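You operate a simulated robot arm through the tools that you are given. There is no shell and no other tool.

The job below is to be done with a simulated two-armed robot. You get a single attempt, and the scene is never put back.

Task
Take the rag from the crate end of the blue bench and lay it out flat on the checking end of the blue bench.

It is judged by the outcome, as a careful person would: the job done as asked, and still so three seconds after it is handed in. It fails if anything else is knocked over, pushed out of place, dropped, spilled or broken.

Robot
Two 7-joint arms with four-finger grippers on one trunk, on a base that drives. Base frame: it is fixed to the floor where the robot stands at the start and does not move with it; the origin is under the middle of the robot, x ahead of it, y to its left, z up; the surface under the hand at the start is at about z = 770. Units: mm, degrees, N and s.
The left shoulder is at the start at [40, 181, 1130], the right one opposite. With the tool pointing down near the work surface each hand reaches from about 300 to 840 mm from the robot's upright axis, wherever it stands, measured 20 degrees to its own side. Places, roughly: checking end of the blue bench [700, -2200, 800]. Payload 3.67 kg a hand.
Tool frame (each hand has its own): the origin (TCP) lies between the finger pads and is the grasp point; the fingertips stand 28 mm ahead of it; z points along the fingers, y is the line along which they close. Largest opening 112 mm; the body of the gripper starts 73 mm behind the TCP.
Orientation is that of the tool frame in the base frame, as a unit quaternion [w, x, y, z]. With the fingers straight down and closing along the base's y, the tool's x points along the base's -x, its y along +y and its z along -z.

Tools
- The arms move only by the tool drive_tool. It takes "left_motion", "right_motion" or both (then of equal length, played together; a hand with none holds still); each is text: rows parted by semicolons, each of 7 numbers parted by spaces: the shift along the tool's x, y, z in units of 400 mm (1.0 is 400 mm), then the turn, a rotation vector about the tool's x, y, z in units of 45 degrees (1.0 is 45 degrees), then the opening, from 0 (shut) to 1 (fully open). In form: x y z ax ay az grip; .... A call has 1 to 20 rows; each row is the pose to reach, as a shift and turn from the pose commanded when the call began, along the tool's axes at that moment. A call with a number of a shift or a turn outside -1 to 1 is refused whole. Each row takes 0.2 s and may step no farther than 50 mm and 8.6 degrees from the row before; otherwise, or with a gripper value out of range, the whole call is refused. Where a pose cannot be reached the arm comes as near as it can. A force on the tool above 40 N (or 10 N above the force at the start of the call, whichever is more), or a blocked arm, ends the call early, and 0.2 s more pass. The fingers move at their own pace and stop on an object; they squeeze with about 27 N. The grip force told is the motor's: it shows also when the fingers shut on nothing. Time passes only in rows, and 0.2 s behind the last, so rows that repeat a pose let the fingers close. The reply holds the time, the measured pose of the TCP, the force on the tool along the base axes, the opening and the grip force, in the units named above and with some noise, with the torque about the TCP (base axes, N m) and any sound that the robot's microphone picked up.
- Cameras (640 x 400 px; columns grow to the right, rows downward): "scene" is now at [96.2, 0.3, 1340.3]; the picture's right is [0.01, -1.00, 0.00], its down [-0.74, -0.01, -0.67] and it looks along [0.67, 0.00, -0.74] (base axes); focal length 266 px, centre (320, 200). "left" rides on the left gripper at [60, 18, -104] in its tool frame; the picture's right is [-0.29, 0.96, 0.00], its down [-0.80, -0.24, -0.55] and it looks along [-0.53, -0.16, 0.83] (tool axes); focal length 234 px, centre (320, 200). "right" rides on the right gripper at [60, -18, -104] in its tool frame; the picture's right is [0.29, 0.96, 0.00], its down [-0.80, 0.24, -0.55] and it looks along [-0.53, 0.16, 0.83] (tool axes); focal length 234 px, centre (320, 200). There is no depth. A picture from a camera that has moved, and an enlarged one, comes with that camera's place and axes in the base frame and with its lens.
- grab_frame(camera): a new picture of that camera. The clock stands still meanwhile.
- raise_lower(by): slides the trunk up (or, below 0, down) by that many mm; the arms and the scene camera ride with it, the base frame stays. It gives what a move gives, with no picture.
- drive_base(legs): drives the robot by 1 to 6 legs, each [ahead, left, turn to the left] in mm, mm and degrees, along the robot's own axes; the way and the turn of a leg run together, so that a leg with both is an arc; at most 1500 mm and 180 degrees a leg. The arms and the cameras ride along, it lands a little off, and it stops where it bumps. It gives what a move gives.
- head_to(pan, tilt): turns the head with the scene camera to pan (to the left, within 86 degrees either way) and tilt (down, from -29 to 69), counted from straight ahead of the robot. It gives what a move gives.
- zoom(camera, box): a new picture of the part [left, top, right, bottom] of that camera's present view, enlarged. The clock stands still meanwhile.
- finish_job(): hands the job in; it is judged then, once.

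Places have to be worked out from the pictures, the camera data and where the tool is seen. Open the grippers and draw the arms clear of the work before you hand the job in, unless the task says otherwise.

The tools are called after "Emit:" by a JSON object that holds its "method" and its "body". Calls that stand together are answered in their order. drive_tool: Moves the arms, as the interface text tells. Its arguments: {"type":"object","properties":{"left_motion":{"type":"string"},"right_motion":{"type":"string"}},"required":[]} The other tools are called the same way: raise_lower (by) slides the trunk up or down; drive_base (legs) drives the base; head_to (pan, tilt) turns the head that bears the scene camera; grab_frame (camera) takes a picture; zoom (camera, box) takes an enlarged picture of a part of a camera's view; finish_job () hands the job in.

At the start:

```text
t: 0.0
left_ee_pos: [521.1, 264.0, 953.2]
left_orientation: [0.0, 0.0, 1.0, 0.0]
left_ft_force: [0.0, 0.2, -0.6]
left_torque: [0.02, 0.0, 0.02]
left_gripper_width: 112.0
left_grip_force: 0.1
right_ee_pos: [548.7, -202.6, 1010.2]
right_orientation: [0.0, -0.001, 1.0, 0.0]
right_ft_force: [-0.1, 0.0, -0.8]
right_torque: [-0.01, -0.01, 0.0]
right_gripper_width: 111.7
right_grip_force: 0.1
trunk travel left (down, up): [-250.0, 264.0]
robot x, y, heading: [1.6, -1.6, -0.0]
head pan, tilt: [0.4, 47.6]
```

scene: 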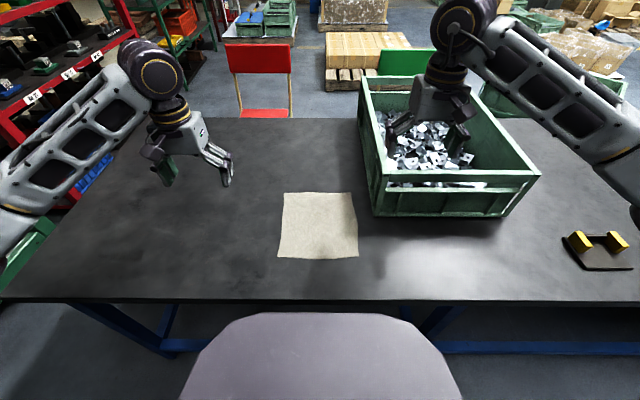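
right: 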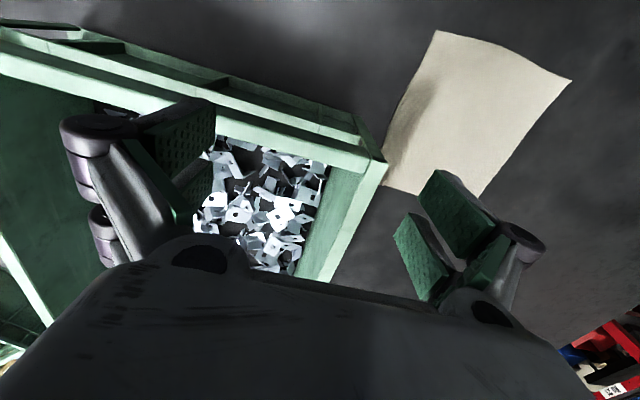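
left: 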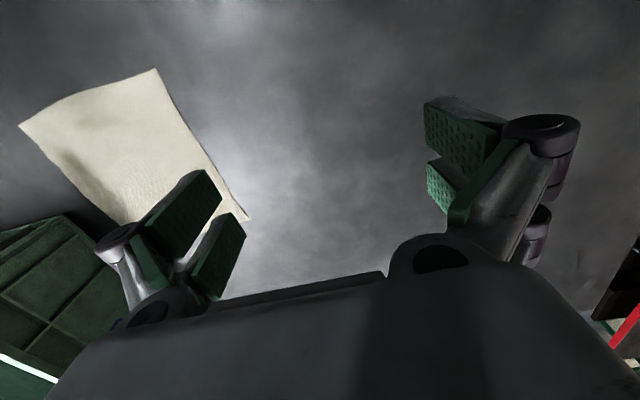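

I'll start by looking around: the rag lies flat near [535, 5, 770], just left of a crate of parts. I'll turn the head right to find the checking end.

Emit:
{"method": "head_to", "body": {"pan": -70, "tilt": 25}}

```text
t: 1.4
left_ee_pos: [522.1, 264.4, 952.5]
left_orientation: [0.001, 0.001, 1.0, 0.001]
left_ft_force: [-0.4, 0.0, -0.1]
left_torque: [-0.02, 0.02, -0.02]
left_gripper_width: 112.2
left_grip_force: 0.1
right_ee_pos: [548.8, -202.4, 1011.2]
right_orientation: [0.0, 0.0, 1.0, 0.0]
right_ft_force: [0.8, -0.1, -0.2]
right_torque: [-0.02, -0.02, 0.05]
right_gripper_width: 112.2
right_grip_force: 0.1
trunk travel left (down, up): [-250.0, 264.0]
robot x, y, heading: [-1.6, -1.9, 0.2]
head pan, tilt: [-70.0, 25.0]
```

Head is turned right; now I take a picture to see the checking end.

Emit:
{"method": "grab_frame", "body": {"camera": "scene"}}

```text
taken
camera scene: at [48.6, -86.8, 1374.4], right [-0.94, -0.34, 0.0], down [-0.15, 0.4, -0.91], along [0.31, -0.85, -0.42], focal length 266 px, centre (320, 200)
```

scene: 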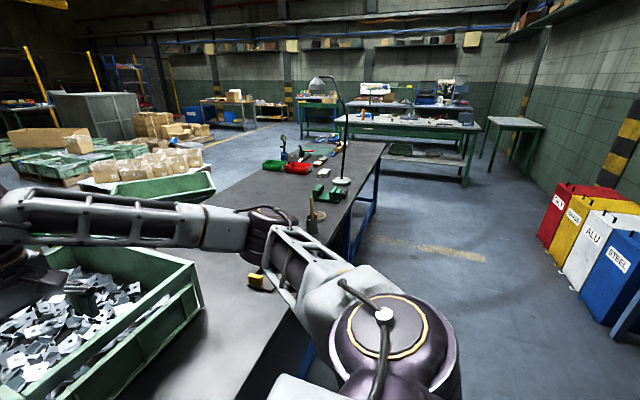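

The bench runs on to the right with several items on it toward the far end. I'll zoom in on that part.

Emit:
{"method": "zoom", "body": {"camera": "scene", "box": [220, 70, 400, 240]}}

Emit:
{"method": "zoom", "body": {"camera": "scene", "box": [150, 180, 400, 400]}}

```text
2.35 times, centred on (310, 155) of scene
camera zoom: at [48.6, -86.8, 1374.4], right [-0.94, -0.34, 0.0], down [-0.15, 0.4, -0.91], along [0.31, -0.85, -0.42], focal length 625 px, centre (344, 306)
```

zoom: 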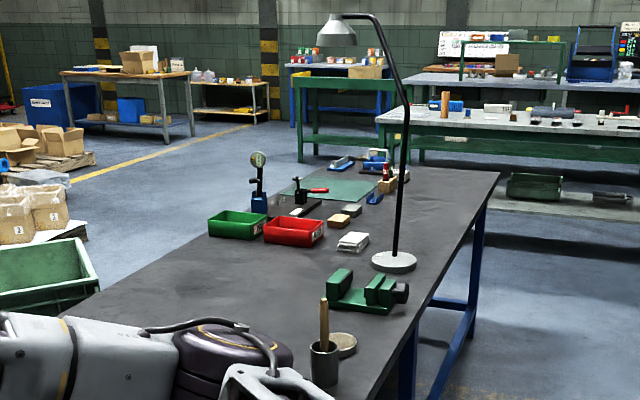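

```text
1.82 times, centred on (275, 290) of scene
camera zoom: at [48.6, -86.8, 1374.4], right [-0.94, -0.34, 0.0], down [-0.15, 0.4, -0.91], along [0.31, -0.85, -0.42], focal length 483 px, centre (402, 36)
```

zoom: 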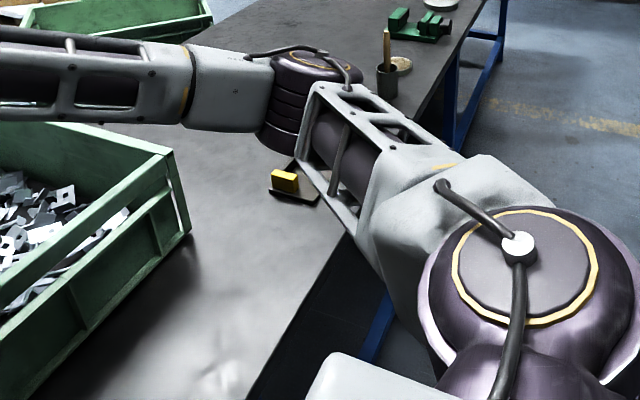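

The checking end (around y = -1700 to -2770) has a clear front strip, and the bench is one continuous surface. The rag spans about x 430–648, y -94–106 at z≈770, so I'll bring both hands above its near corners, and turn the head back.

Emit:
{"method": "drive_tool", "body": {"left_motion": "0.023 -0.0575 0.023 0 0 0 0.4; 0.046 -0.115 0.046 0 0 0 0.4; 0.069 -0.1725 0.068 0 0 0 0.4; 0.0925 -0.23 0.091 0 0 0 0.4; 0.116 -0.2875 0.114 0 0 0 0.4; 0.139 -0.345 0.137 0 0 0 0.4; 0.162 -0.4025 0.16 0 0 0 0.4; 0.185 -0.46 0.1825 0 0 0 0.4", "right_motion": "0.0635 0.084 0 0 0 0 0.4; 0.127 0.168 0 0 0 0 0.4; 0.19 0.252 0 0 0 0 0.4; 0.254 0.3365 0 0 0 0 0.4; 0.254 0.3365 0.081 0 0 0 0.4; 0.254 0.3365 0.1625 0 0 0 0.4; 0.254 0.3365 0.244 0 0 0 0.4; 0.254 0.3365 0.325 0 0 0 0.4"}}

Emit:
{"method": "head_to", "body": {"pan": 0, "tilt": 52}}

```text
t: 3.2
left_ee_pos: [447.0, 78.9, 879.4]
left_orientation: [0.001, -0.001, 1.0, 0.0]
left_ft_force: [-0.3, 0.7, -0.1]
left_torque: [0.01, -0.01, 0.01]
left_gripper_width: 44.8
left_grip_force: 0.1
right_ee_pos: [447.5, -67.7, 878.8]
right_orientation: [0.001, 0.0, 1.0, -0.001]
right_ft_force: [-0.6, -0.3, 0.7]
right_torque: [-0.02, 0.02, -0.04]
right_gripper_width: 44.8
right_grip_force: 0.2
trunk travel left (down, up): [-250.0, 264.0]
robot x, y, heading: [2.4, 2.4, 0.1]
head pan, tilt: [-70.0, 25.0]
```

```text
t: 4.6
left_ee_pos: [448.9, 79.8, 879.8]
left_orientation: [-0.001, -0.001, 1.0, 0.0]
left_ft_force: [-0.6, -0.5, 0.4]
left_torque: [-0.03, 0.01, -0.01]
left_gripper_width: 45.0
left_grip_force: 0.0
right_ee_pos: [446.7, -69.2, 879.9]
right_orientation: [0.0, 0.0, 1.0, 0.0]
right_ft_force: [0.0, 0.8, 0.5]
right_torque: [-0.02, -0.01, -0.01]
right_gripper_width: 44.9
right_grip_force: 0.1
trunk travel left (down, up): [-250.0, 264.0]
robot x, y, heading: [1.9, -0.1, -0.1]
head pan, tilt: [0.0, 52.0]
```

Both hands should be above the near corners; I check with all cameras.

Emit:
{"method": "grab_frame", "body": {"camera": "scene"}}

Emit:
{"method": "grab_frame", "body": {"camera": "left"}}

Emit:
{"method": "grab_frame", "body": {"camera": "right"}}

```text
taken
camera scene: at [92.1, -0.4, 1334.3], right [0.0, -1.0, 0.0], down [-0.79, 0.0, -0.62], along [0.62, 0.0, -0.79], focal length 266 px, centre (320, 200)
```

scene: 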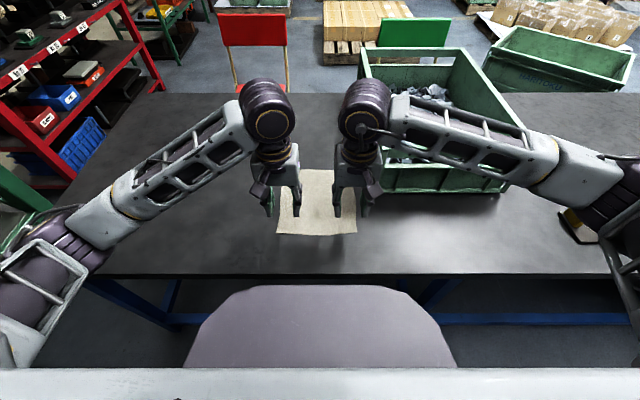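

```text
taken
camera left: at [388.0, 96.6, 985.1], right [0.29, 0.96, 0.0], down [0.8, -0.24, 0.55], along [0.53, -0.16, -0.83], focal length 234 px, centre (320, 200)
```

left: 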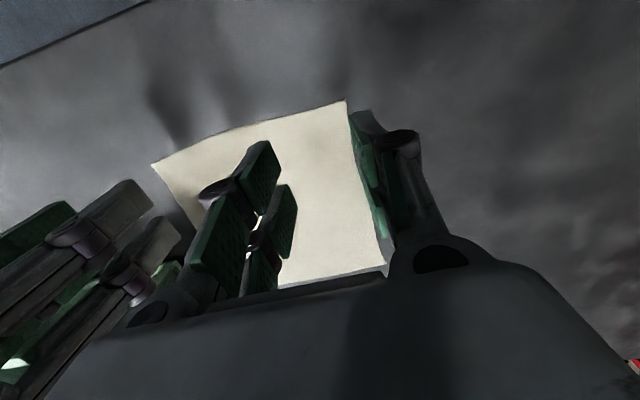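

```text
taken
camera right: at [388.3, -86.5, 984.1], right [-0.29, 0.96, 0.0], down [0.8, 0.24, 0.55], along [0.53, 0.16, -0.83], focal length 234 px, centre (320, 200)
```

right: 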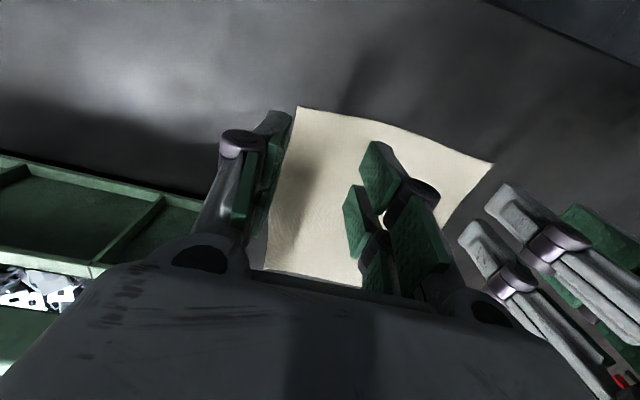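

The near edge of the rag is at x≈435, left corner y≈107, right corner y≈-92. I'll shift the hands slightly inward onto the cloth, narrow the fingers to about 30 mm and descend to just above the cloth.

Emit:
{"method": "drive_tool", "body": {"left_motion": "-0.009 -0.004 0.04 0 0 0 0.27; -0.0188 -0.0075 0.09 0 0 0 0.27; -0.0188 -0.0075 0.14 0 0 0 0.27; -0.0188 -0.0075 0.1875 0 0 0 0.27; -0.0188 -0.0075 0.1875 0 0 0 0.27", "right_motion": "-0.01 0.008 0.04 0 0 0 0.27; -0.02 0.015 0.09 0 0 0 0.27; -0.02 0.015 0.14 0 0 0 0.27; -0.02 0.015 0.1875 0 0 0 0.27; -0.02 0.015 0.1875 0 0 0 0.27"}}

```text
t: 5.8
left_ee_pos: [455.5, 75.8, 805.2]
left_orientation: [0.0, 0.0, 1.0, 0.0]
left_ft_force: [0.1, -0.1, 0.5]
left_torque: [0.0, 0.0, 0.01]
left_gripper_width: 30.2
left_grip_force: 0.0
right_ee_pos: [454.3, -61.8, 806.1]
right_orientation: [0.0, -0.001, 1.0, 0.0]
right_ft_force: [0.0, -0.2, -1.1]
right_torque: [0.01, -0.03, 0.0]
right_gripper_width: 30.2
right_grip_force: 0.2
trunk travel left (down, up): [-250.0, 264.0]
robot x, y, heading: [-1.3, -1.0, 0.1]
head pan, tilt: [0.0, 52.0]
```

The tips should be about 7 mm above the bench. I look through both hand cameras before touching the cloth.

Emit:
{"method": "grab_frame", "body": {"camera": "left"}}

Emit:
{"method": "grab_frame", "body": {"camera": "right"}}

Emit:
{"method": "zoom", "body": {"camera": "scene", "box": [220, 130, 420, 260]}}

```text
taken
camera left: at [395.1, 93.3, 909.9], right [0.29, 0.96, 0.0], down [0.8, -0.24, 0.55], along [0.53, -0.16, -0.83], focal length 234 px, centre (320, 200)
```

left: 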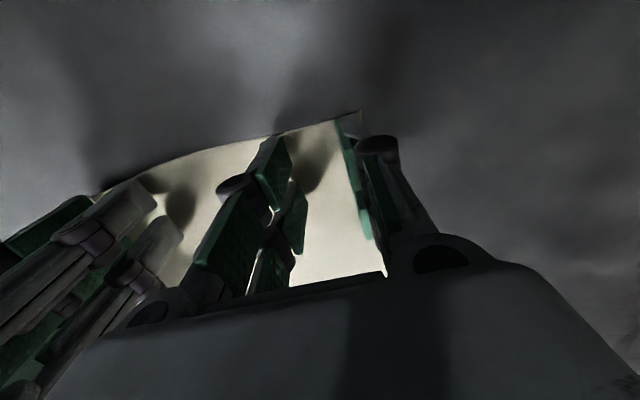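

```text
taken
camera right: at [395.9, -80.5, 909.0], right [-0.29, 0.96, 0.0], down [0.8, 0.24, 0.55], along [0.53, 0.16, -0.83], focal length 234 px, centre (320, 200)
```

right: 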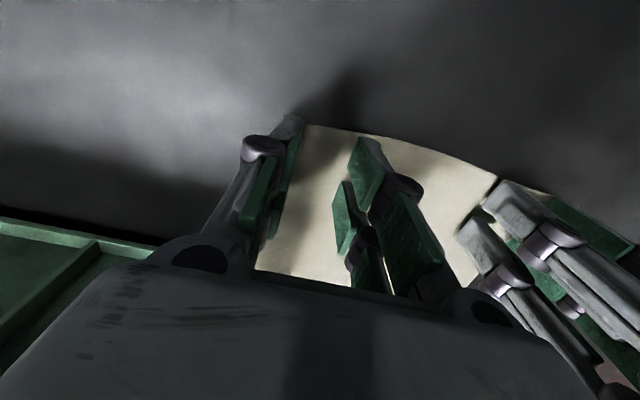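

```text
3.08 times, centred on (320, 195) of scene
camera zoom: at [91.8, -0.3, 1334.3], right [0.0, -1.0, 0.0], down [-0.79, 0.0, -0.62], along [0.62, 0.0, -0.79], focal length 817 px, centre (320, 215)
```

zoom: 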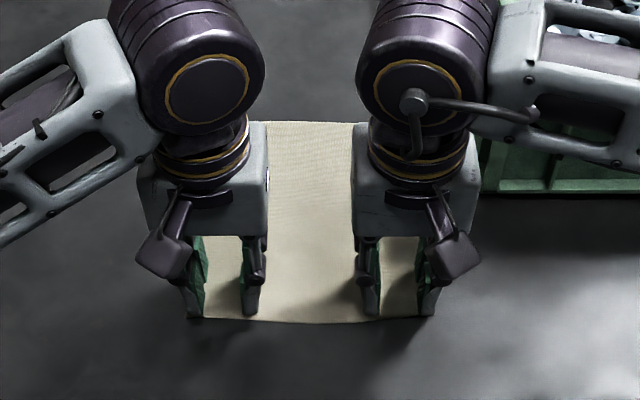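

Both finger pairs stand over the cloth just inside the corners. I lower in small steps and watch the force.

Emit:
{"method": "drive_tool", "body": {"left_motion": "0 0 0.006 0 0 0 0.27; 0 0 0.0125 0 0 0 0.27; 0 0 0.0175 0 0 0 0.27", "right_motion": "0 0 0.006 0 0 0 0.27; 0 0 0.0125 0 0 0 0.27; 0 0 0.0175 0 0 0 0.27"}}

```text
t: 6.6
left_ee_pos: [454.9, 75.9, 799.7]
left_orientation: [0.0, 0.0, 1.0, 0.001]
left_ft_force: [1.1, -1.8, 3.1]
left_torque: [0.06, -0.03, -0.03]
left_gripper_width: 30.3
left_grip_force: 0.1
right_ee_pos: [455.6, -61.6, 799.3]
right_orientation: [0.0, 0.0, 1.0, 0.001]
right_ft_force: [-0.1, -0.3, 4.2]
right_torque: [-0.07, 0.0, 0.01]
right_gripper_width: 30.3
right_grip_force: 0.0
trunk travel left (down, up): [-250.0, 264.0]
robot x, y, heading: [-0.4, 2.9, -0.1]
head pan, tilt: [0.0, 52.0]
```

Both tips now touch at z≈799.5 (3–4 N). I press about 2 mm more and shut the fingers to pinch up a fold.

Emit:
{"method": "drive_tool", "body": {"left_motion": "0 0 0.005 0 0 0 0.27; 0 0 0.005 0 0 0 0.18; 0 0 0.005 0 0 0 0.09; 0 0 0.005 0 0 0 0; 0 0 0.005 0 0 0 0; 0 0 0.005 0 0 0 0", "right_motion": "0 0 0.005 0 0 0 0.27; 0 0 0.005 0 0 0 0.18; 0 0 0.005 0 0 0 0.09; 0 0 0.005 0 0 0 0; 0 0 0.005 0 0 0 0; 0 0 0.005 0 0 0 0"}}

```text
t: 8.0
left_ee_pos: [454.0, 76.4, 797.8]
left_orientation: [0.001, 0.0, 1.0, -0.002]
left_ft_force: [0.7, -9.3, 16.7]
left_torque: [-0.18, 0.15, -0.01]
left_gripper_width: 2.0
left_grip_force: 27.1
right_ee_pos: [453.5, -61.4, 796.4]
right_orientation: [0.001, -0.001, 1.0, 0.001]
right_ft_force: [-0.8, 12.2, 8.0]
right_torque: [0.26, 0.03, 0.07]
right_gripper_width: 2.1
right_grip_force: 28.7
trunk travel left (down, up): [-250.0, 264.0]
robot x, y, heading: [0.0, -1.5, -0.0]
head pan, tilt: [0.0, 52.0]
```

The fingers stopped at about 2 mm and I read an inward pull on both hands, so cloth seems pinched in each. I check with pictures.

Emit:
{"method": "grab_frame", "body": {"camera": "left"}}

Emit:
{"method": "grab_frame", "body": {"camera": "right"}}

Emit:
{"method": "zoom", "body": {"camera": "scene", "box": [220, 130, 420, 260]}}

```text
taken
camera left: at [394.2, 92.6, 901.4], right [0.29, 0.96, 0.0], down [0.8, -0.24, 0.56], along [0.53, -0.16, -0.83], focal length 234 px, centre (320, 200)
```

left: 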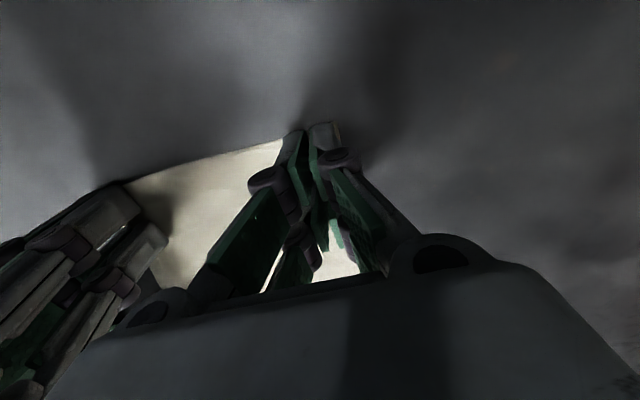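

```text
taken
camera right: at [394.7, -79.6, 900.9], right [-0.29, 0.96, 0.0], down [0.8, 0.24, 0.56], along [0.53, 0.16, -0.83], focal length 234 px, centre (320, 200)
```

right: 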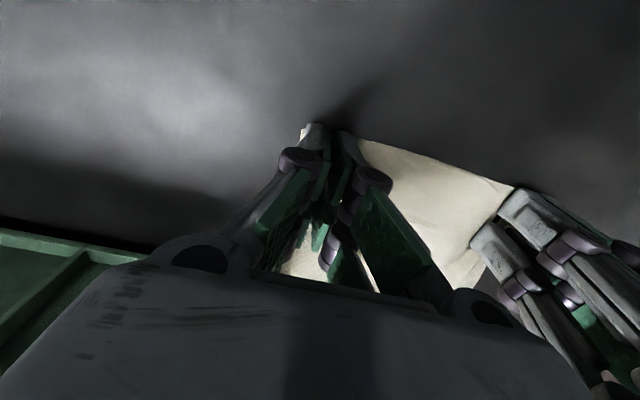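

```text
3.08 times, centred on (320, 195) of scene
camera zoom: at [90.4, -0.2, 1334.5], right [0.0, -1.0, 0.0], down [-0.79, 0.0, -0.62], along [0.62, 0.0, -0.79], focal length 817 px, centre (320, 215)
```

zoom: 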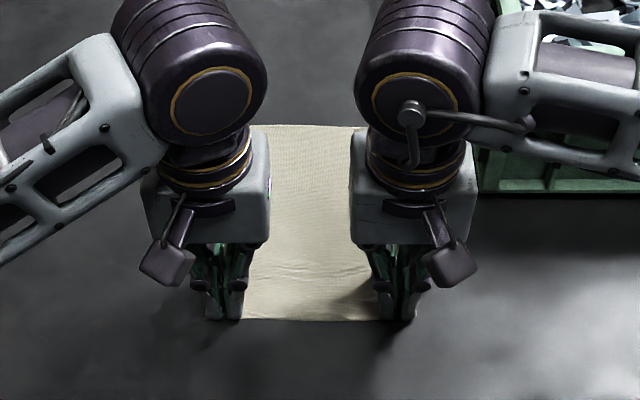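

The cloth wrinkles between the hands, as expected from a pinch. I lift both hands slowly by about 60 mm and see if it comes along.

Emit:
{"method": "drive_tool", "body": {"left_motion": "0 0 -0.02 0 0 0 0; 0 0 -0.05 0 0 0 0; 0 0 -0.1 0 0 0 0; 0 0 -0.15 0 0 0 0; 0 0 -0.15 0 0 0 0", "right_motion": "0 0 -0.02 0 0 0 0; 0 0 -0.05 0 0 0 0; 0 0 -0.1 0 0 0 0; 0 0 -0.15 0 0 0 0; 0 0 -0.15 0 0 0 0"}}

Emit:
{"method": "grab_frame", "body": {"camera": "left"}}

Emit:
{"method": "grab_frame", "body": {"camera": "right"}}

Emit:
{"method": "zoom", "body": {"camera": "scene", "box": [220, 130, 420, 260]}}

```text
t: 9.2
left_ee_pos: [455.0, 75.6, 856.5]
left_orientation: [-0.001, 0.0, 1.0, -0.001]
left_ft_force: [0.8, -14.3, 1.4]
left_torque: [-0.34, 0.0, -0.03]
left_gripper_width: 1.9
left_grip_force: 27.0
right_ee_pos: [454.2, -61.6, 855.5]
right_orientation: [0.0, 0.0, 1.0, 0.0]
right_ft_force: [0.1, 15.0, 0.5]
right_torque: [0.36, 0.0, 0.09]
right_gripper_width: 1.8
right_grip_force: 27.0
trunk travel left (down, up): [-250.0, 264.0]
robot x, y, heading: [0.8, 2.3, -0.1]
head pan, tilt: [0.0, 52.0]
```

```text
taken
camera left: at [395.3, 92.8, 961.0], right [0.29, 0.96, 0.0], down [0.8, -0.24, 0.55], along [0.53, -0.16, -0.83], focal length 234 px, centre (320, 200)
```

left: 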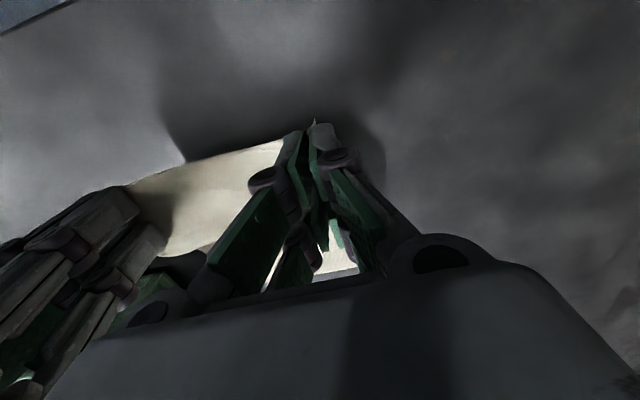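

```text
taken
camera right: at [396.2, -79.9, 960.1], right [-0.29, 0.96, 0.0], down [0.8, 0.24, 0.55], along [0.53, 0.16, -0.83], focal length 234 px, centre (320, 200)
```

right: 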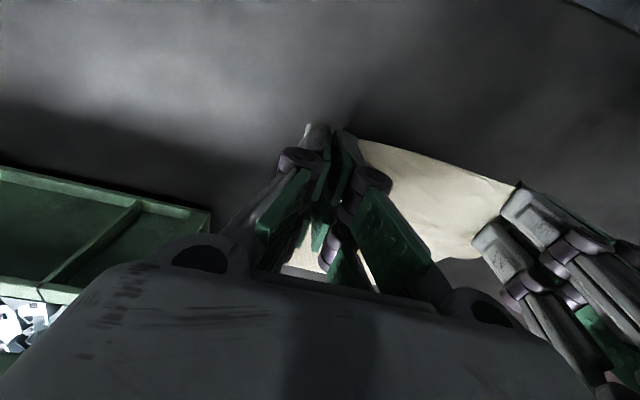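

```text
3.08 times, centred on (320, 195) of scene
camera zoom: at [92.4, -0.4, 1334.2], right [0.0, -1.0, 0.0], down [-0.79, 0.0, -0.62], along [0.62, 0.0, -0.79], focal length 817 px, centre (320, 215)
```

zoom: 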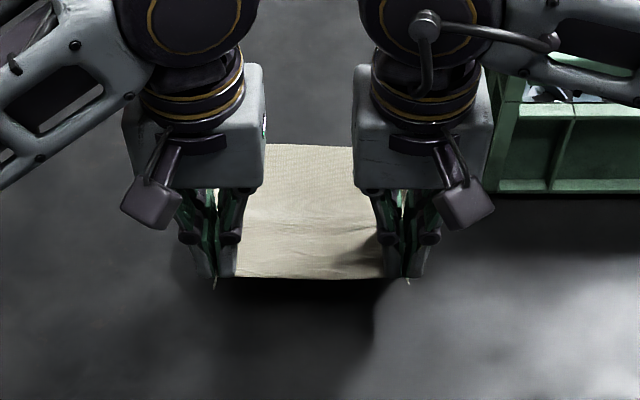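

Both hands hold the near edge and the cloth rises with them; the tension between hands is about 15 N. I ease the hands 4 mm each toward one another, then raise the trunk so the rag hangs clear.

Emit:
{"method": "drive_tool", "body": {"left_motion": "0 -0.005 -0.02 0 0 0 0; 0 -0.01 -0.05 0 0 0 0; 0 -0.01 -0.1 0 0 0 0; 0 -0.01 -0.1 0 0 0 0", "right_motion": "0 0.005 -0.02 0 0 0 0; 0 0.01 -0.05 0 0 0 0; 0 0.01 -0.1 0 0 0 0; 0 0.01 -0.1 0 0 0 0"}}

Emit:
{"method": "raise_lower", "body": {"by": 230}}

Emit:
{"method": "grab_frame", "body": {"camera": "scene"}}

Emit:
{"method": "grab_frame", "body": {"camera": "left"}}

```text
t: 10.2
left_ee_pos: [455.4, 73.0, 895.7]
left_orientation: [0.0, 0.0, 1.0, 0.0]
left_ft_force: [0.7, 0.1, 1.0]
left_torque: [0.0, 0.01, 0.02]
left_gripper_width: 1.7
left_grip_force: 28.0
right_ee_pos: [455.2, -57.9, 896.7]
right_orientation: [0.0, 0.0, 1.0, 0.0]
right_ft_force: [0.9, -0.9, -0.2]
right_torque: [0.0, 0.05, 0.0]
right_gripper_width: 1.4
right_grip_force: 25.0
trunk travel left (down, up): [-250.0, 264.0]
robot x, y, heading: [0.1, -1.4, 0.1]
head pan, tilt: [0.0, 52.0]
```

```text
t: 12.7
left_ee_pos: [456.1, 73.5, 1124.8]
left_orientation: [0.0, 0.0, 1.0, 0.001]
left_ft_force: [-0.5, 0.2, -0.5]
left_torque: [-0.01, 0.01, -0.02]
left_gripper_width: 2.1
left_grip_force: 27.4
right_ee_pos: [455.9, -58.9, 1126.5]
right_orientation: [0.0, 0.001, 1.0, 0.0]
right_ft_force: [-0.9, -0.3, 0.8]
right_torque: [0.03, -0.05, -0.02]
right_gripper_width: 1.4
right_grip_force: 26.1
trunk travel left (down, up): [-480.0, 34.0]
robot x, y, heading: [0.1, 2.5, 0.1]
head pan, tilt: [0.0, 52.0]
```

```text
taken
camera scene: at [92.2, -0.3, 1564.6], right [0.0, -1.0, 0.0], down [-0.79, 0.0, -0.62], along [0.62, 0.0, -0.79], focal length 266 px, centre (320, 200)
```

scene: 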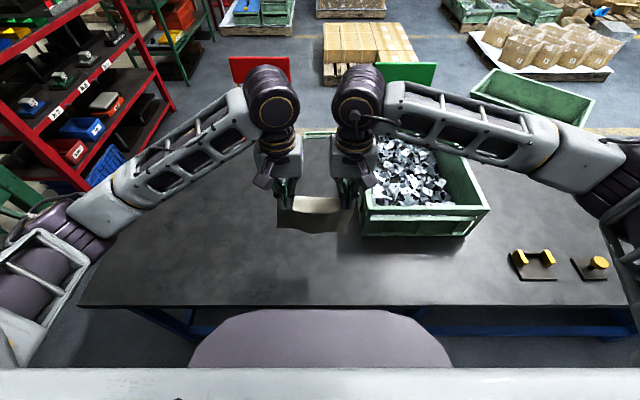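

```text
taken
camera left: at [395.3, 89.2, 1230.5], right [0.29, 0.96, 0.0], down [0.8, -0.24, 0.55], along [0.53, -0.16, -0.83], focal length 234 px, centre (320, 200)
```

left: 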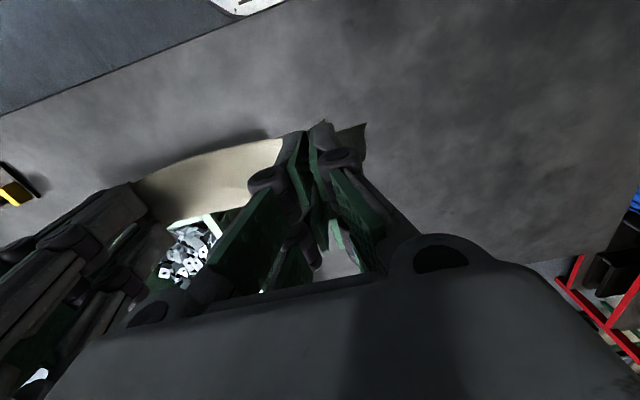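

The rag hangs from both hands, clear of the bench. Before backing away I look to both sides for obstacles behind and to the right.

Emit:
{"method": "head_to", "body": {"pan": -86, "tilt": 30}}

Emit:
{"method": "grab_frame", "body": {"camera": "scene"}}

Emit:
{"method": "head_to", "body": {"pan": 86, "tilt": 30}}

Emit:
{"method": "grab_frame", "body": {"camera": "scene"}}

```text
t: 14.2
left_ee_pos: [455.7, 72.3, 1124.3]
left_orientation: [0.0, 0.0, 1.0, 0.0]
left_ft_force: [0.3, 0.7, 0.0]
left_torque: [-0.01, 0.02, 0.0]
left_gripper_width: 1.8
left_grip_force: 25.8
right_ee_pos: [455.9, -58.7, 1125.2]
right_orientation: [0.0, 0.0, 1.0, 0.0]
right_ft_force: [0.7, 0.3, 1.2]
right_torque: [-0.02, -0.01, -0.01]
right_gripper_width: 2.1
right_grip_force: 28.6
trunk travel left (down, up): [-480.0, 34.0]
robot x, y, heading: [3.9, -0.6, -0.2]
head pan, tilt: [-85.9, 30.0]
```

```text
taken
camera scene: at [23.5, -90.5, 1596.7], right [-1.0, -0.07, 0.0], down [-0.04, 0.5, -0.87], along [0.06, -0.86, -0.5], focal length 266 px, centre (320, 200)
```

scene: 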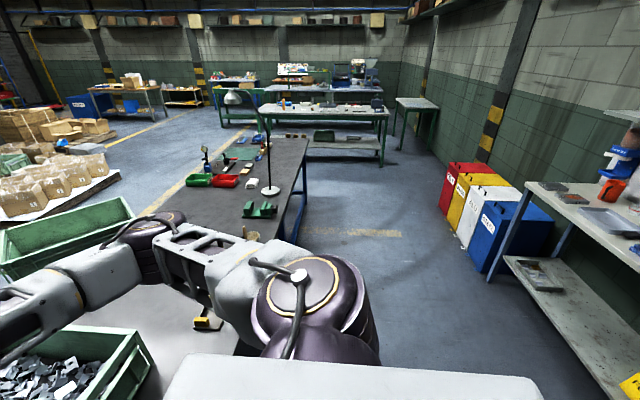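

```text
t: 16.9
left_ee_pos: [454.6, 72.4, 1126.3]
left_orientation: [-0.001, 0.0, 1.0, 0.0]
left_ft_force: [-0.3, 1.4, -0.9]
left_torque: [-0.03, 0.01, -0.01]
left_gripper_width: 2.3
left_grip_force: 27.4
right_ee_pos: [456.3, -57.8, 1125.5]
right_orientation: [-0.001, 0.0, 1.0, 0.0]
right_ft_force: [0.2, -0.1, 0.7]
right_torque: [0.01, -0.02, -0.01]
right_gripper_width: 1.7
right_grip_force: 26.2
trunk travel left (down, up): [-480.0, 34.0]
robot x, y, heading: [0.3, 2.0, -0.0]
head pan, tilt: [85.9, 30.0]
```

```text
taken
camera scene: at [23.5, 89.9, 1596.7], right [1.0, -0.07, 0.0], down [-0.04, -0.5, -0.87], along [0.06, 0.86, -0.5], focal length 266 px, centre (320, 200)
```

scene: 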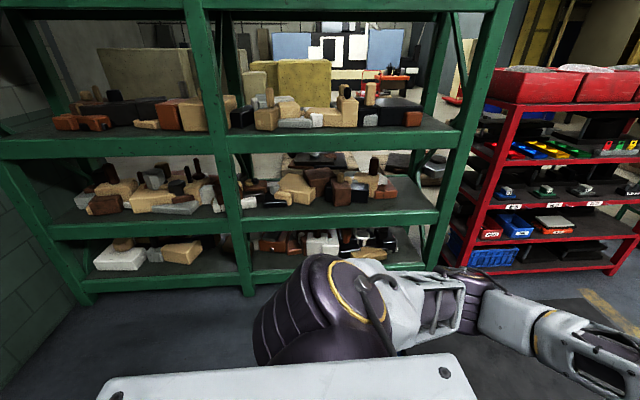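

The aisle is clear: the wall shelf's front is around x≈-1150 and nothing stands between it and the bench. I back off 330 mm, then slide right along the bench to about y = -2200.

Emit:
{"method": "drive_base", "body": {"legs": [[-330, 0, 0]]}}

Emit:
{"method": "head_to", "body": {"pan": -60, "tilt": 30}}

Emit:
{"method": "grab_frame", "body": {"camera": "scene"}}

```text
t: 19.1
left_ee_pos: [131.5, 73.3, 1126.1]
left_orientation: [-0.001, -0.001, 1.0, 0.0]
left_ft_force: [0.4, 0.2, 1.0]
left_torque: [-0.02, 0.0, -0.02]
left_gripper_width: 2.1
left_grip_force: 28.4
right_ee_pos: [130.8, -57.5, 1126.1]
right_orientation: [-0.002, -0.001, 1.0, 0.0]
right_ft_force: [1.0, 1.5, -1.0]
right_torque: [0.0, 0.05, -0.01]
right_gripper_width: 1.8
right_grip_force: 26.7
trunk travel left (down, up): [-480.0, 34.0]
robot x, y, heading: [-326.0, -0.2, -0.0]
head pan, tilt: [85.9, 30.0]
```

```text
t: 21.4
left_ee_pos: [129.0, 72.1, 1126.1]
left_orientation: [-0.001, -0.002, 1.0, 0.0]
left_ft_force: [-0.3, 1.1, -0.7]
left_torque: [-0.03, -0.01, 0.02]
left_gripper_width: 1.7
left_grip_force: 26.7
right_ee_pos: [128.8, -57.2, 1125.7]
right_orientation: [0.0, 0.0, 1.0, 0.0]
right_ft_force: [-0.3, 0.9, -0.7]
right_torque: [0.01, 0.01, -0.04]
right_gripper_width: 2.0
right_grip_force: 28.2
trunk travel left (down, up): [-480.0, 34.0]
robot x, y, heading: [-322.6, 1.0, 0.1]
head pan, tilt: [-60.0, 30.0]
```

```text
taken
camera scene: at [-262.9, -78.6, 1596.7], right [-0.87, -0.5, 0.0], down [-0.25, 0.43, -0.87], along [0.43, -0.75, -0.5], focal length 266 px, centre (320, 200)
```

scene: 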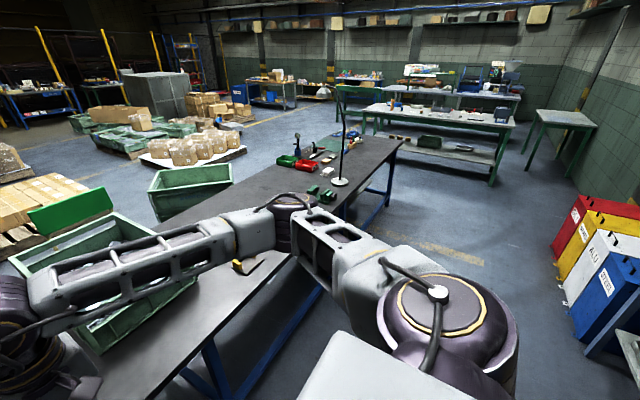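

The corridor along the bench is clear, and my hands at x≈130 keep well away from the lamp (base at about [455, -1615]). I slide right 2200 mm in two legs.

Emit:
{"method": "drive_base", "body": {"legs": [[0, -1100, 0], [0, -1100, 0]]}}

Emit:
{"method": "head_to", "body": {"pan": 0, "tilt": 40}}

Emit:
{"method": "grab_frame", "body": {"camera": "scene"}}

```text
t: 32.6
left_ee_pos: [157.0, -2119.9, 1125.6]
left_orientation: [0.0, -0.013, 1.0, 0.0]
left_ft_force: [-0.6, 0.6, -0.9]
left_torque: [-0.02, 0.01, -0.04]
left_gripper_width: 2.0
left_grip_force: 26.2
right_ee_pos: [160.3, -2248.7, 1125.3]
right_orientation: [0.0, -0.013, 1.0, 0.0]
right_ft_force: [-0.7, 0.5, 0.1]
right_torque: [0.01, 0.02, 0.01]
right_gripper_width: 2.2
right_grip_force: 28.2
trunk travel left (down, up): [-480.0, 34.0]
robot x, y, heading: [-293.8, -2205.2, 1.4]
head pan, tilt: [-60.0, 30.0]
```

```text
t: 33.9
left_ee_pos: [157.1, -2120.4, 1126.5]
left_orientation: [0.0, -0.013, 1.0, 0.0]
left_ft_force: [0.4, -0.3, -0.1]
left_torque: [-0.05, 0.0, -0.03]
left_gripper_width: 1.9
left_grip_force: 28.1
right_ee_pos: [159.9, -2250.4, 1124.8]
right_orientation: [0.0, -0.014, 1.0, -0.001]
right_ft_force: [0.4, 1.5, -0.7]
right_torque: [-0.01, 0.02, 0.04]
right_gripper_width: 2.0
right_grip_force: 26.4
trunk travel left (down, up): [-480.0, 34.0]
robot x, y, heading: [-296.0, -2201.8, 1.6]
head pan, tilt: [0.0, 40.0]
```

```text
taken
camera scene: at [-194.3, -2201.6, 1581.3], right [0.02, -1.0, 0.0], down [-0.64, -0.02, -0.77], along [0.77, 0.02, -0.64], focal length 266 px, centre (320, 200)
```

scene: 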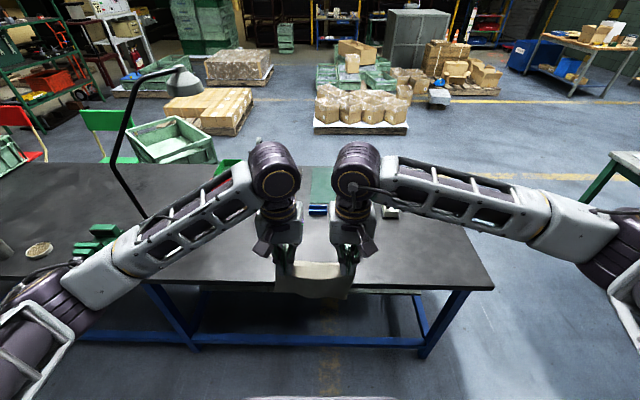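

I'm now in front of the checking end with the rag still held; front edge is x≈323 and the bench's right end y≈-2783. I check the free space with zoom and the hand cameras.

Emit:
{"method": "zoom", "body": {"camera": "scene", "box": [180, 140, 500, 300]}}

Emit:
{"method": "grab_frame", "body": {"camera": "left"}}

Emit:
{"method": "grab_frame", "body": {"camera": "right"}}

```text
2.00 times, centred on (340, 220) of scene
camera zoom: at [-194.3, -2201.6, 1581.3], right [0.02, -1.0, 0.0], down [-0.64, -0.02, -0.77], along [0.77, 0.02, -0.64], focal length 531 px, centre (280, 160)
```

zoom: 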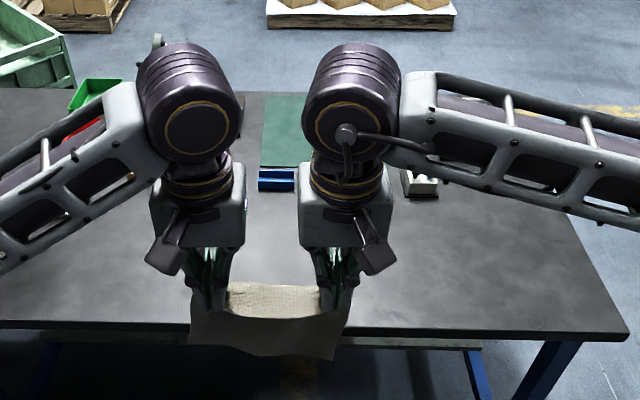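

```text
taken
camera left: at [96.6, -2104.5, 1230.5], right [0.26, 0.96, 0.0], down [0.8, -0.22, 0.55], along [0.53, -0.15, -0.83], focal length 234 px, centre (320, 200)
```

left: 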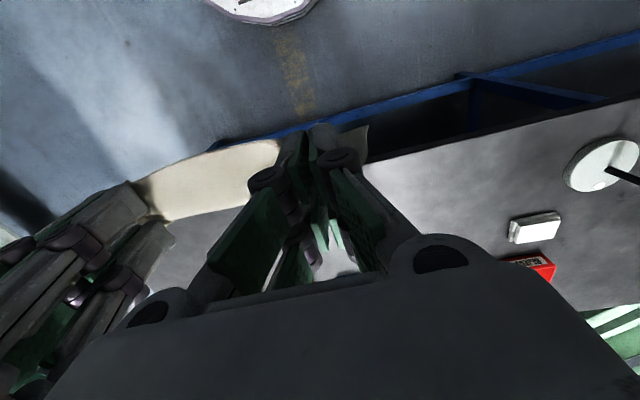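

```text
taken
camera right: at [102.2, -2270.2, 1229.9], right [-0.31, 0.95, 0.0], down [0.79, 0.26, 0.55], along [0.53, 0.17, -0.83], focal length 234 px, centre (320, 200)
```

right: 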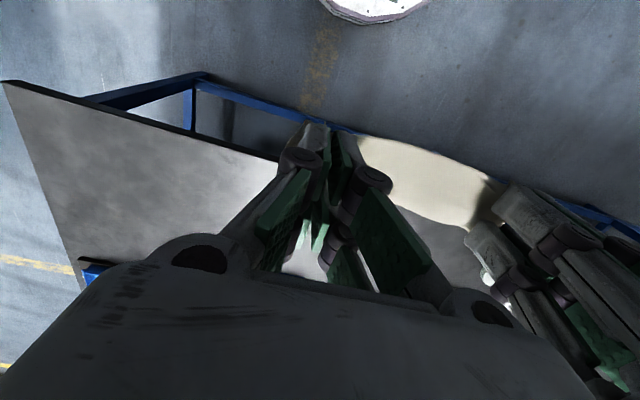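

The front strip looks free, but the lamp (base [455,-1600], shade near [676,-1750,1330]) is close to where my left elbow would come. I shift 150 mm farther right and straighten the heading, then look again.

Emit:
{"method": "drive_base", "body": {"legs": [[0, -150, -1.5]]}}

Emit:
{"method": "grab_frame", "body": {"camera": "scene"}}

Emit:
{"method": "grab_frame", "body": {"camera": "right"}}

Emit:
{"method": "grab_frame", "body": {"camera": "left"}}

```text
t: 35.3
left_ee_pos: [161.1, -2279.0, 1125.4]
left_orientation: [-0.001, 0.0, 1.0, -0.001]
left_ft_force: [-0.2, 0.3, -0.5]
left_torque: [-0.02, -0.03, 0.01]
left_gripper_width: 1.9
left_grip_force: 26.6
right_ee_pos: [161.6, -2409.5, 1126.1]
right_orientation: [-0.001, 0.001, 1.0, 0.0]
right_ft_force: [0.6, -0.8, -1.0]
right_torque: [-0.04, 0.01, -0.01]
right_gripper_width: 2.0
right_grip_force: 27.9
trunk travel left (down, up): [-480.0, 34.0]
robot x, y, heading: [-291.4, -2356.1, -0.0]
head pan, tilt: [0.0, 40.0]
```

```text
taken
camera scene: at [-192.3, -2351.5, 1581.3], right [0.0, -1.0, 0.0], down [-0.64, 0.0, -0.77], along [0.77, 0.0, -0.64], focal length 266 px, centre (320, 200)
```

scene: 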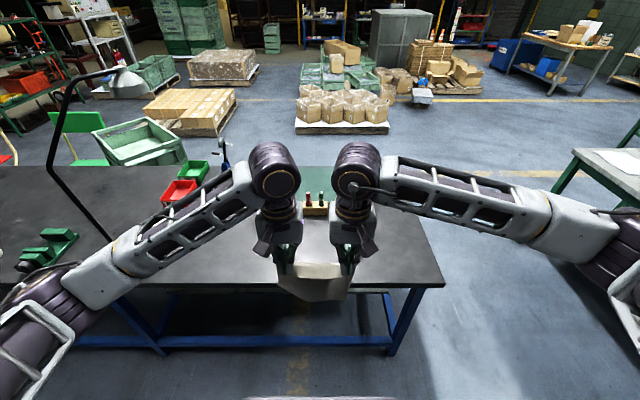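

```text
taken
camera right: at [102.1, -2428.4, 1230.1], right [-0.29, 0.96, 0.0], down [0.8, 0.24, 0.55], along [0.53, 0.16, -0.83], focal length 234 px, centre (320, 200)
```

right: 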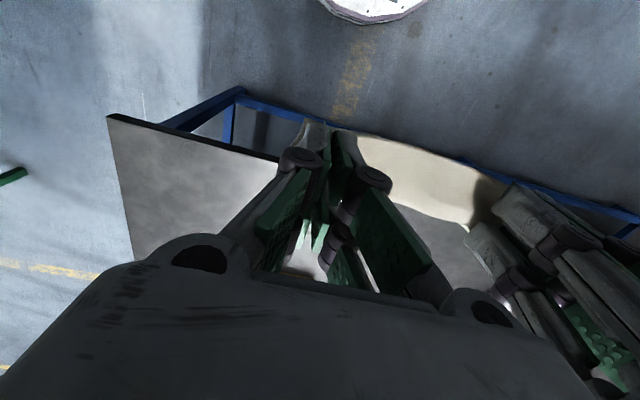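

```text
taken
camera left: at [101.1, -2262.6, 1230.3], right [0.29, 0.96, 0.0], down [0.8, -0.24, 0.55], along [0.53, -0.16, -0.83], focal length 234 px, centre (320, 200)
```

left: 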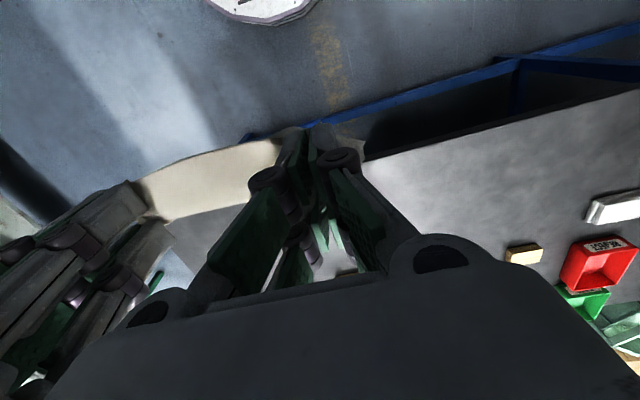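

The strip in front is clear; there's a small wooden block with red/green sticks near [680,-2329]. I zoom in to gauge exactly how near it comes.

Emit:
{"method": "zoom", "body": {"camera": "scene", "box": [220, 150, 420, 300]}}

Emit:
{"method": "head_to", "body": {"pan": -12, "tilt": 40}}

Emit:
{"method": "grab_frame", "body": {"camera": "scene"}}

```text
2.67 times, centred on (320, 225) of scene
camera zoom: at [-192.3, -2351.5, 1581.3], right [0.0, -1.0, 0.0], down [-0.64, 0.0, -0.77], along [0.77, 0.0, -0.64], focal length 708 px, centre (320, 133)
```

zoom: 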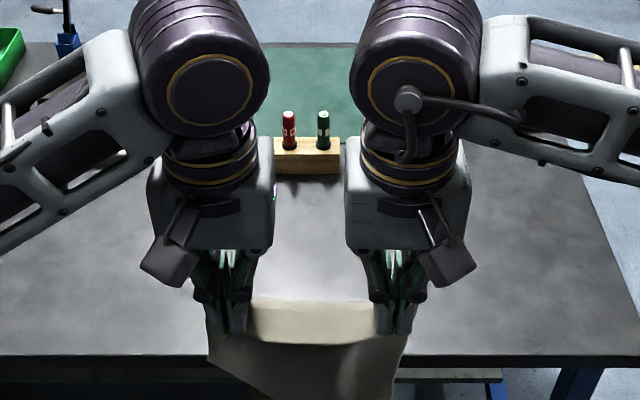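

```text
t: 36.0
left_ee_pos: [160.6, -2282.4, 1125.0]
left_orientation: [0.0, 0.0, 1.0, 0.0]
left_ft_force: [0.0, -0.4, -0.9]
left_torque: [0.01, -0.02, -0.01]
left_gripper_width: 2.2
left_grip_force: 27.2
right_ee_pos: [160.2, -2412.9, 1125.5]
right_orientation: [0.0, 0.0, 1.0, 0.001]
right_ft_force: [-0.4, -0.2, 0.0]
right_torque: [-0.02, -0.02, -0.03]
right_gripper_width: 1.7
right_grip_force: 26.6
trunk travel left (down, up): [-480.0, 34.0]
robot x, y, heading: [-295.2, -2350.9, -0.1]
head pan, tilt: [-12.0, 40.0]
```

```text
taken
camera scene: at [-194.2, -2373.3, 1581.3], right [-0.21, -0.98, 0.0], down [-0.63, 0.13, -0.77], along [0.75, -0.16, -0.64], focal length 266 px, centre (320, 200)
```

scene: 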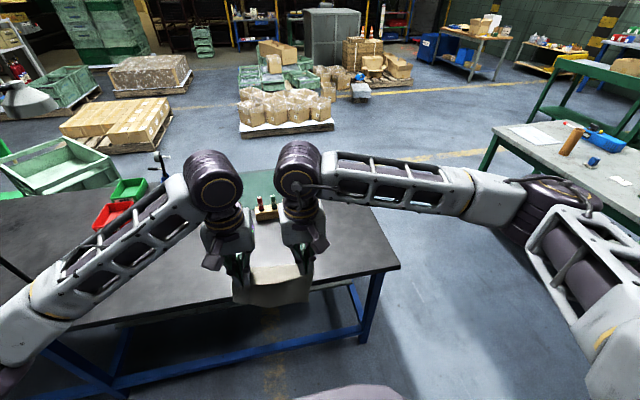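

The block's near face is at x≈676, so laying the rag over x≈375–595, y≈-2245 to -2445 leaves room. I drive forward 280 mm, with the rag's lower edge well above the bench.

Emit:
{"method": "drive_base", "body": {"legs": [[280, 0, 0]]}}

Emit:
{"method": "head_to", "body": {"pan": 0, "tilt": 55}}

Emit:
{"method": "grab_frame", "body": {"camera": "scene"}}

Emit:
{"method": "grab_frame", "body": {"camera": "left"}}

Emit:
{"method": "grab_frame", "body": {"camera": "right"}}

```text
t: 38.0
left_ee_pos: [439.3, -2279.6, 1125.7]
left_orientation: [0.0, -0.003, 1.0, 0.0]
left_ft_force: [-0.5, 0.2, 0.5]
left_torque: [0.01, 0.01, 0.0]
left_gripper_width: 1.9
left_grip_force: 28.5
right_ee_pos: [439.6, -2409.1, 1126.3]
right_orientation: [0.001, -0.002, 1.0, 0.0]
right_ft_force: [-0.5, 0.1, -0.4]
right_torque: [-0.01, -0.03, 0.01]
right_gripper_width: 2.1
right_grip_force: 26.5
trunk travel left (down, up): [-480.0, 34.0]
robot x, y, heading: [-13.3, -2356.1, 0.6]
head pan, tilt: [-12.0, 40.0]
```

```text
t: 38.8
left_ee_pos: [441.1, -2278.9, 1126.1]
left_orientation: [0.0, -0.003, 1.0, -0.001]
left_ft_force: [0.2, 0.9, -0.3]
left_torque: [0.02, 0.05, 0.02]
left_gripper_width: 1.8
left_grip_force: 26.1
right_ee_pos: [441.2, -2409.4, 1125.9]
right_orientation: [-0.001, -0.004, 1.0, 0.0]
right_ft_force: [0.2, -0.1, 0.8]
right_torque: [0.02, 0.04, 0.01]
right_gripper_width: 1.9
right_grip_force: 28.7
trunk travel left (down, up): [-480.0, 34.0]
robot x, y, heading: [-14.8, -2356.6, 0.2]
head pan, tilt: [0.0, 55.0]
```

```text
taken
camera scene: at [75.5, -2353.5, 1560.6], right [0.0, -1.0, 0.0], down [-0.82, 0.0, -0.57], along [0.57, 0.0, -0.82], focal length 266 px, centre (320, 200)
```

scene: 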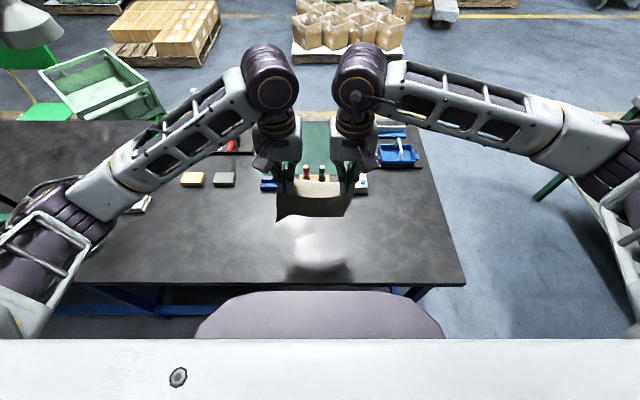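

```text
taken
camera left: at [381.0, -2262.5, 1230.2], right [0.28, 0.96, 0.0], down [0.8, -0.24, 0.55], along [0.53, -0.16, -0.83], focal length 234 px, centre (320, 200)
```

left: 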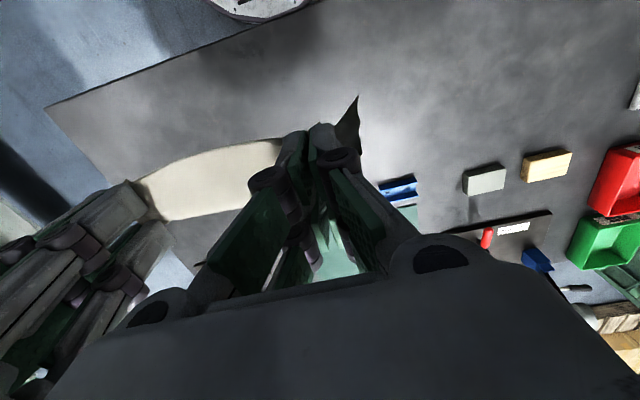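

```text
taken
camera right: at [382.9, -2428.3, 1229.6], right [-0.29, 0.96, 0.0], down [0.8, 0.24, 0.55], along [0.53, 0.16, -0.83], focal length 234 px, centre (320, 200)
```

right: 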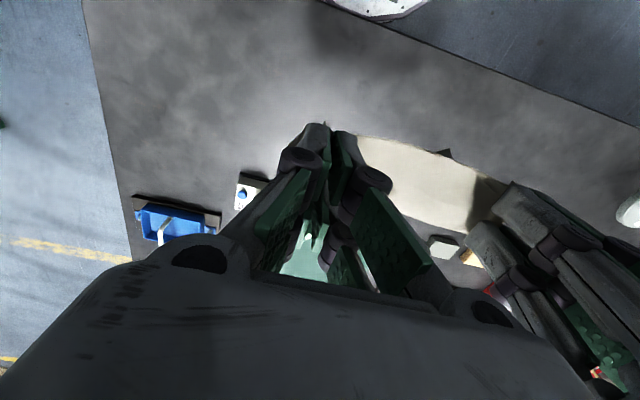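

The area x 375–595 in front of the block is clear, and the rag hangs freely with its lower edge around z≈940. I move both hands forward 150 mm to x≈590, still high.

Emit:
{"method": "drive_tool", "body": {"left_motion": "-0.05 0 0 0 0 0 0; -0.11 0 0 0 0 0 0; -0.18 0 0 0 0 0 0; -0.25 0 0 0 0 0 0; -0.31 0 0 0 0 0 0; -0.36 0 0 0 0 0 0; -0.375 0 0 0 0 0 0; -0.375 0 0 0 0 0 0", "right_motion": "-0.05 0 0 0 0 0 0; -0.11 0 0 0 0 0 0; -0.18 0 0 0 0 0 0; -0.25 0 0 0 0 0 0; -0.31 0 0 0 0 0 0; -0.36 0 0 0 0 0 0; -0.375 0 0 0 0 0 0; -0.375 0 0 0 0 0 0"}}

Emit:
{"method": "raise_lower", "body": {"by": -140}}

Emit:
{"method": "grab_frame", "body": {"camera": "scene"}}

Emit:
{"method": "grab_frame", "body": {"camera": "left"}}

```text
t: 40.6
left_ee_pos: [591.1, -2278.2, 1125.6]
left_orientation: [-0.001, -0.002, 1.0, 0.0]
left_ft_force: [-0.1, 0.0, -0.3]
left_torque: [-0.03, -0.02, -0.01]
left_gripper_width: 1.6
left_grip_force: 26.0
right_ee_pos: [590.6, -2408.8, 1125.7]
right_orientation: [0.0, -0.002, 1.0, 0.0]
right_ft_force: [-1.3, 0.8, 0.1]
right_torque: [0.03, -0.02, 0.0]
right_gripper_width: 2.3
right_grip_force: 27.9
trunk travel left (down, up): [-480.0, 34.0]
robot x, y, heading: [-13.3, -2354.4, 0.1]
head pan, tilt: [0.0, 55.0]
```

```text
t: 42.3
left_ee_pos: [589.3, -2278.1, 984.1]
left_orientation: [0.001, -0.003, 1.0, 0.0]
left_ft_force: [0.4, 0.0, -0.4]
left_torque: [0.02, -0.02, -0.02]
left_gripper_width: 2.0
left_grip_force: 27.1
right_ee_pos: [591.7, -2407.4, 986.0]
right_orientation: [0.0, -0.002, 1.0, 0.001]
right_ft_force: [0.1, -0.6, 0.3]
right_torque: [-0.01, 0.0, -0.01]
right_gripper_width: 1.6
right_grip_force: 26.1
trunk travel left (down, up): [-340.0, 174.0]
robot x, y, heading: [-17.9, -2350.7, 0.3]
head pan, tilt: [0.0, 55.0]
```

```text
taken
camera scene: at [74.2, -2353.5, 1419.4], right [0.0, -1.0, 0.0], down [-0.82, 0.0, -0.57], along [0.57, 0.0, -0.82], focal length 266 px, centre (320, 200)
```

scene: 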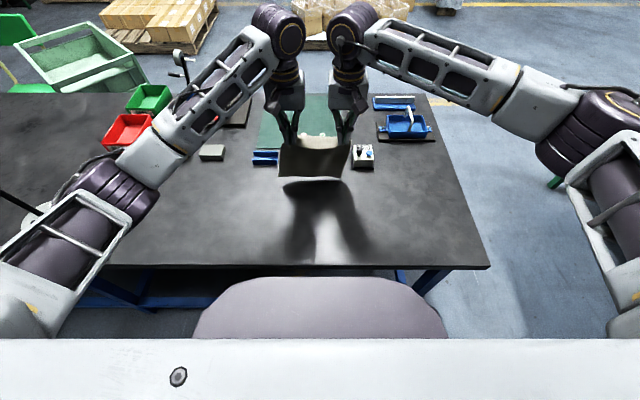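

```text
taken
camera left: at [529.9, -2261.9, 1088.9], right [0.28, 0.96, 0.0], down [0.8, -0.24, 0.55], along [0.53, -0.16, -0.83], focal length 234 px, centre (320, 200)
```

left: 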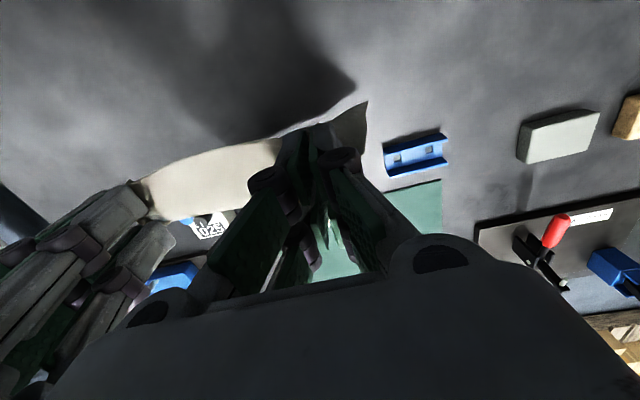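

The rag now hangs around x≈590. I zoom in to see how near its lower edge is to the bench.

Emit:
{"method": "zoom", "body": {"camera": "scene", "box": [240, 100, 400, 220]}}

```text
3.33 times, centred on (320, 160) of scene
camera zoom: at [74.2, -2353.5, 1419.4], right [0.0, -1.0, 0.0], down [-0.82, 0.0, -0.57], along [0.57, 0.0, -0.82], focal length 885 px, centre (320, 333)
```

zoom: 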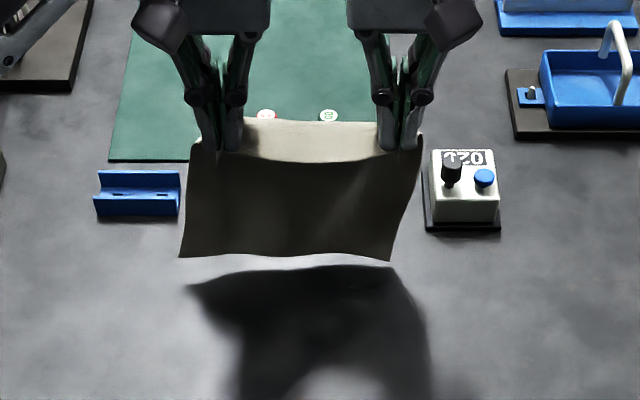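

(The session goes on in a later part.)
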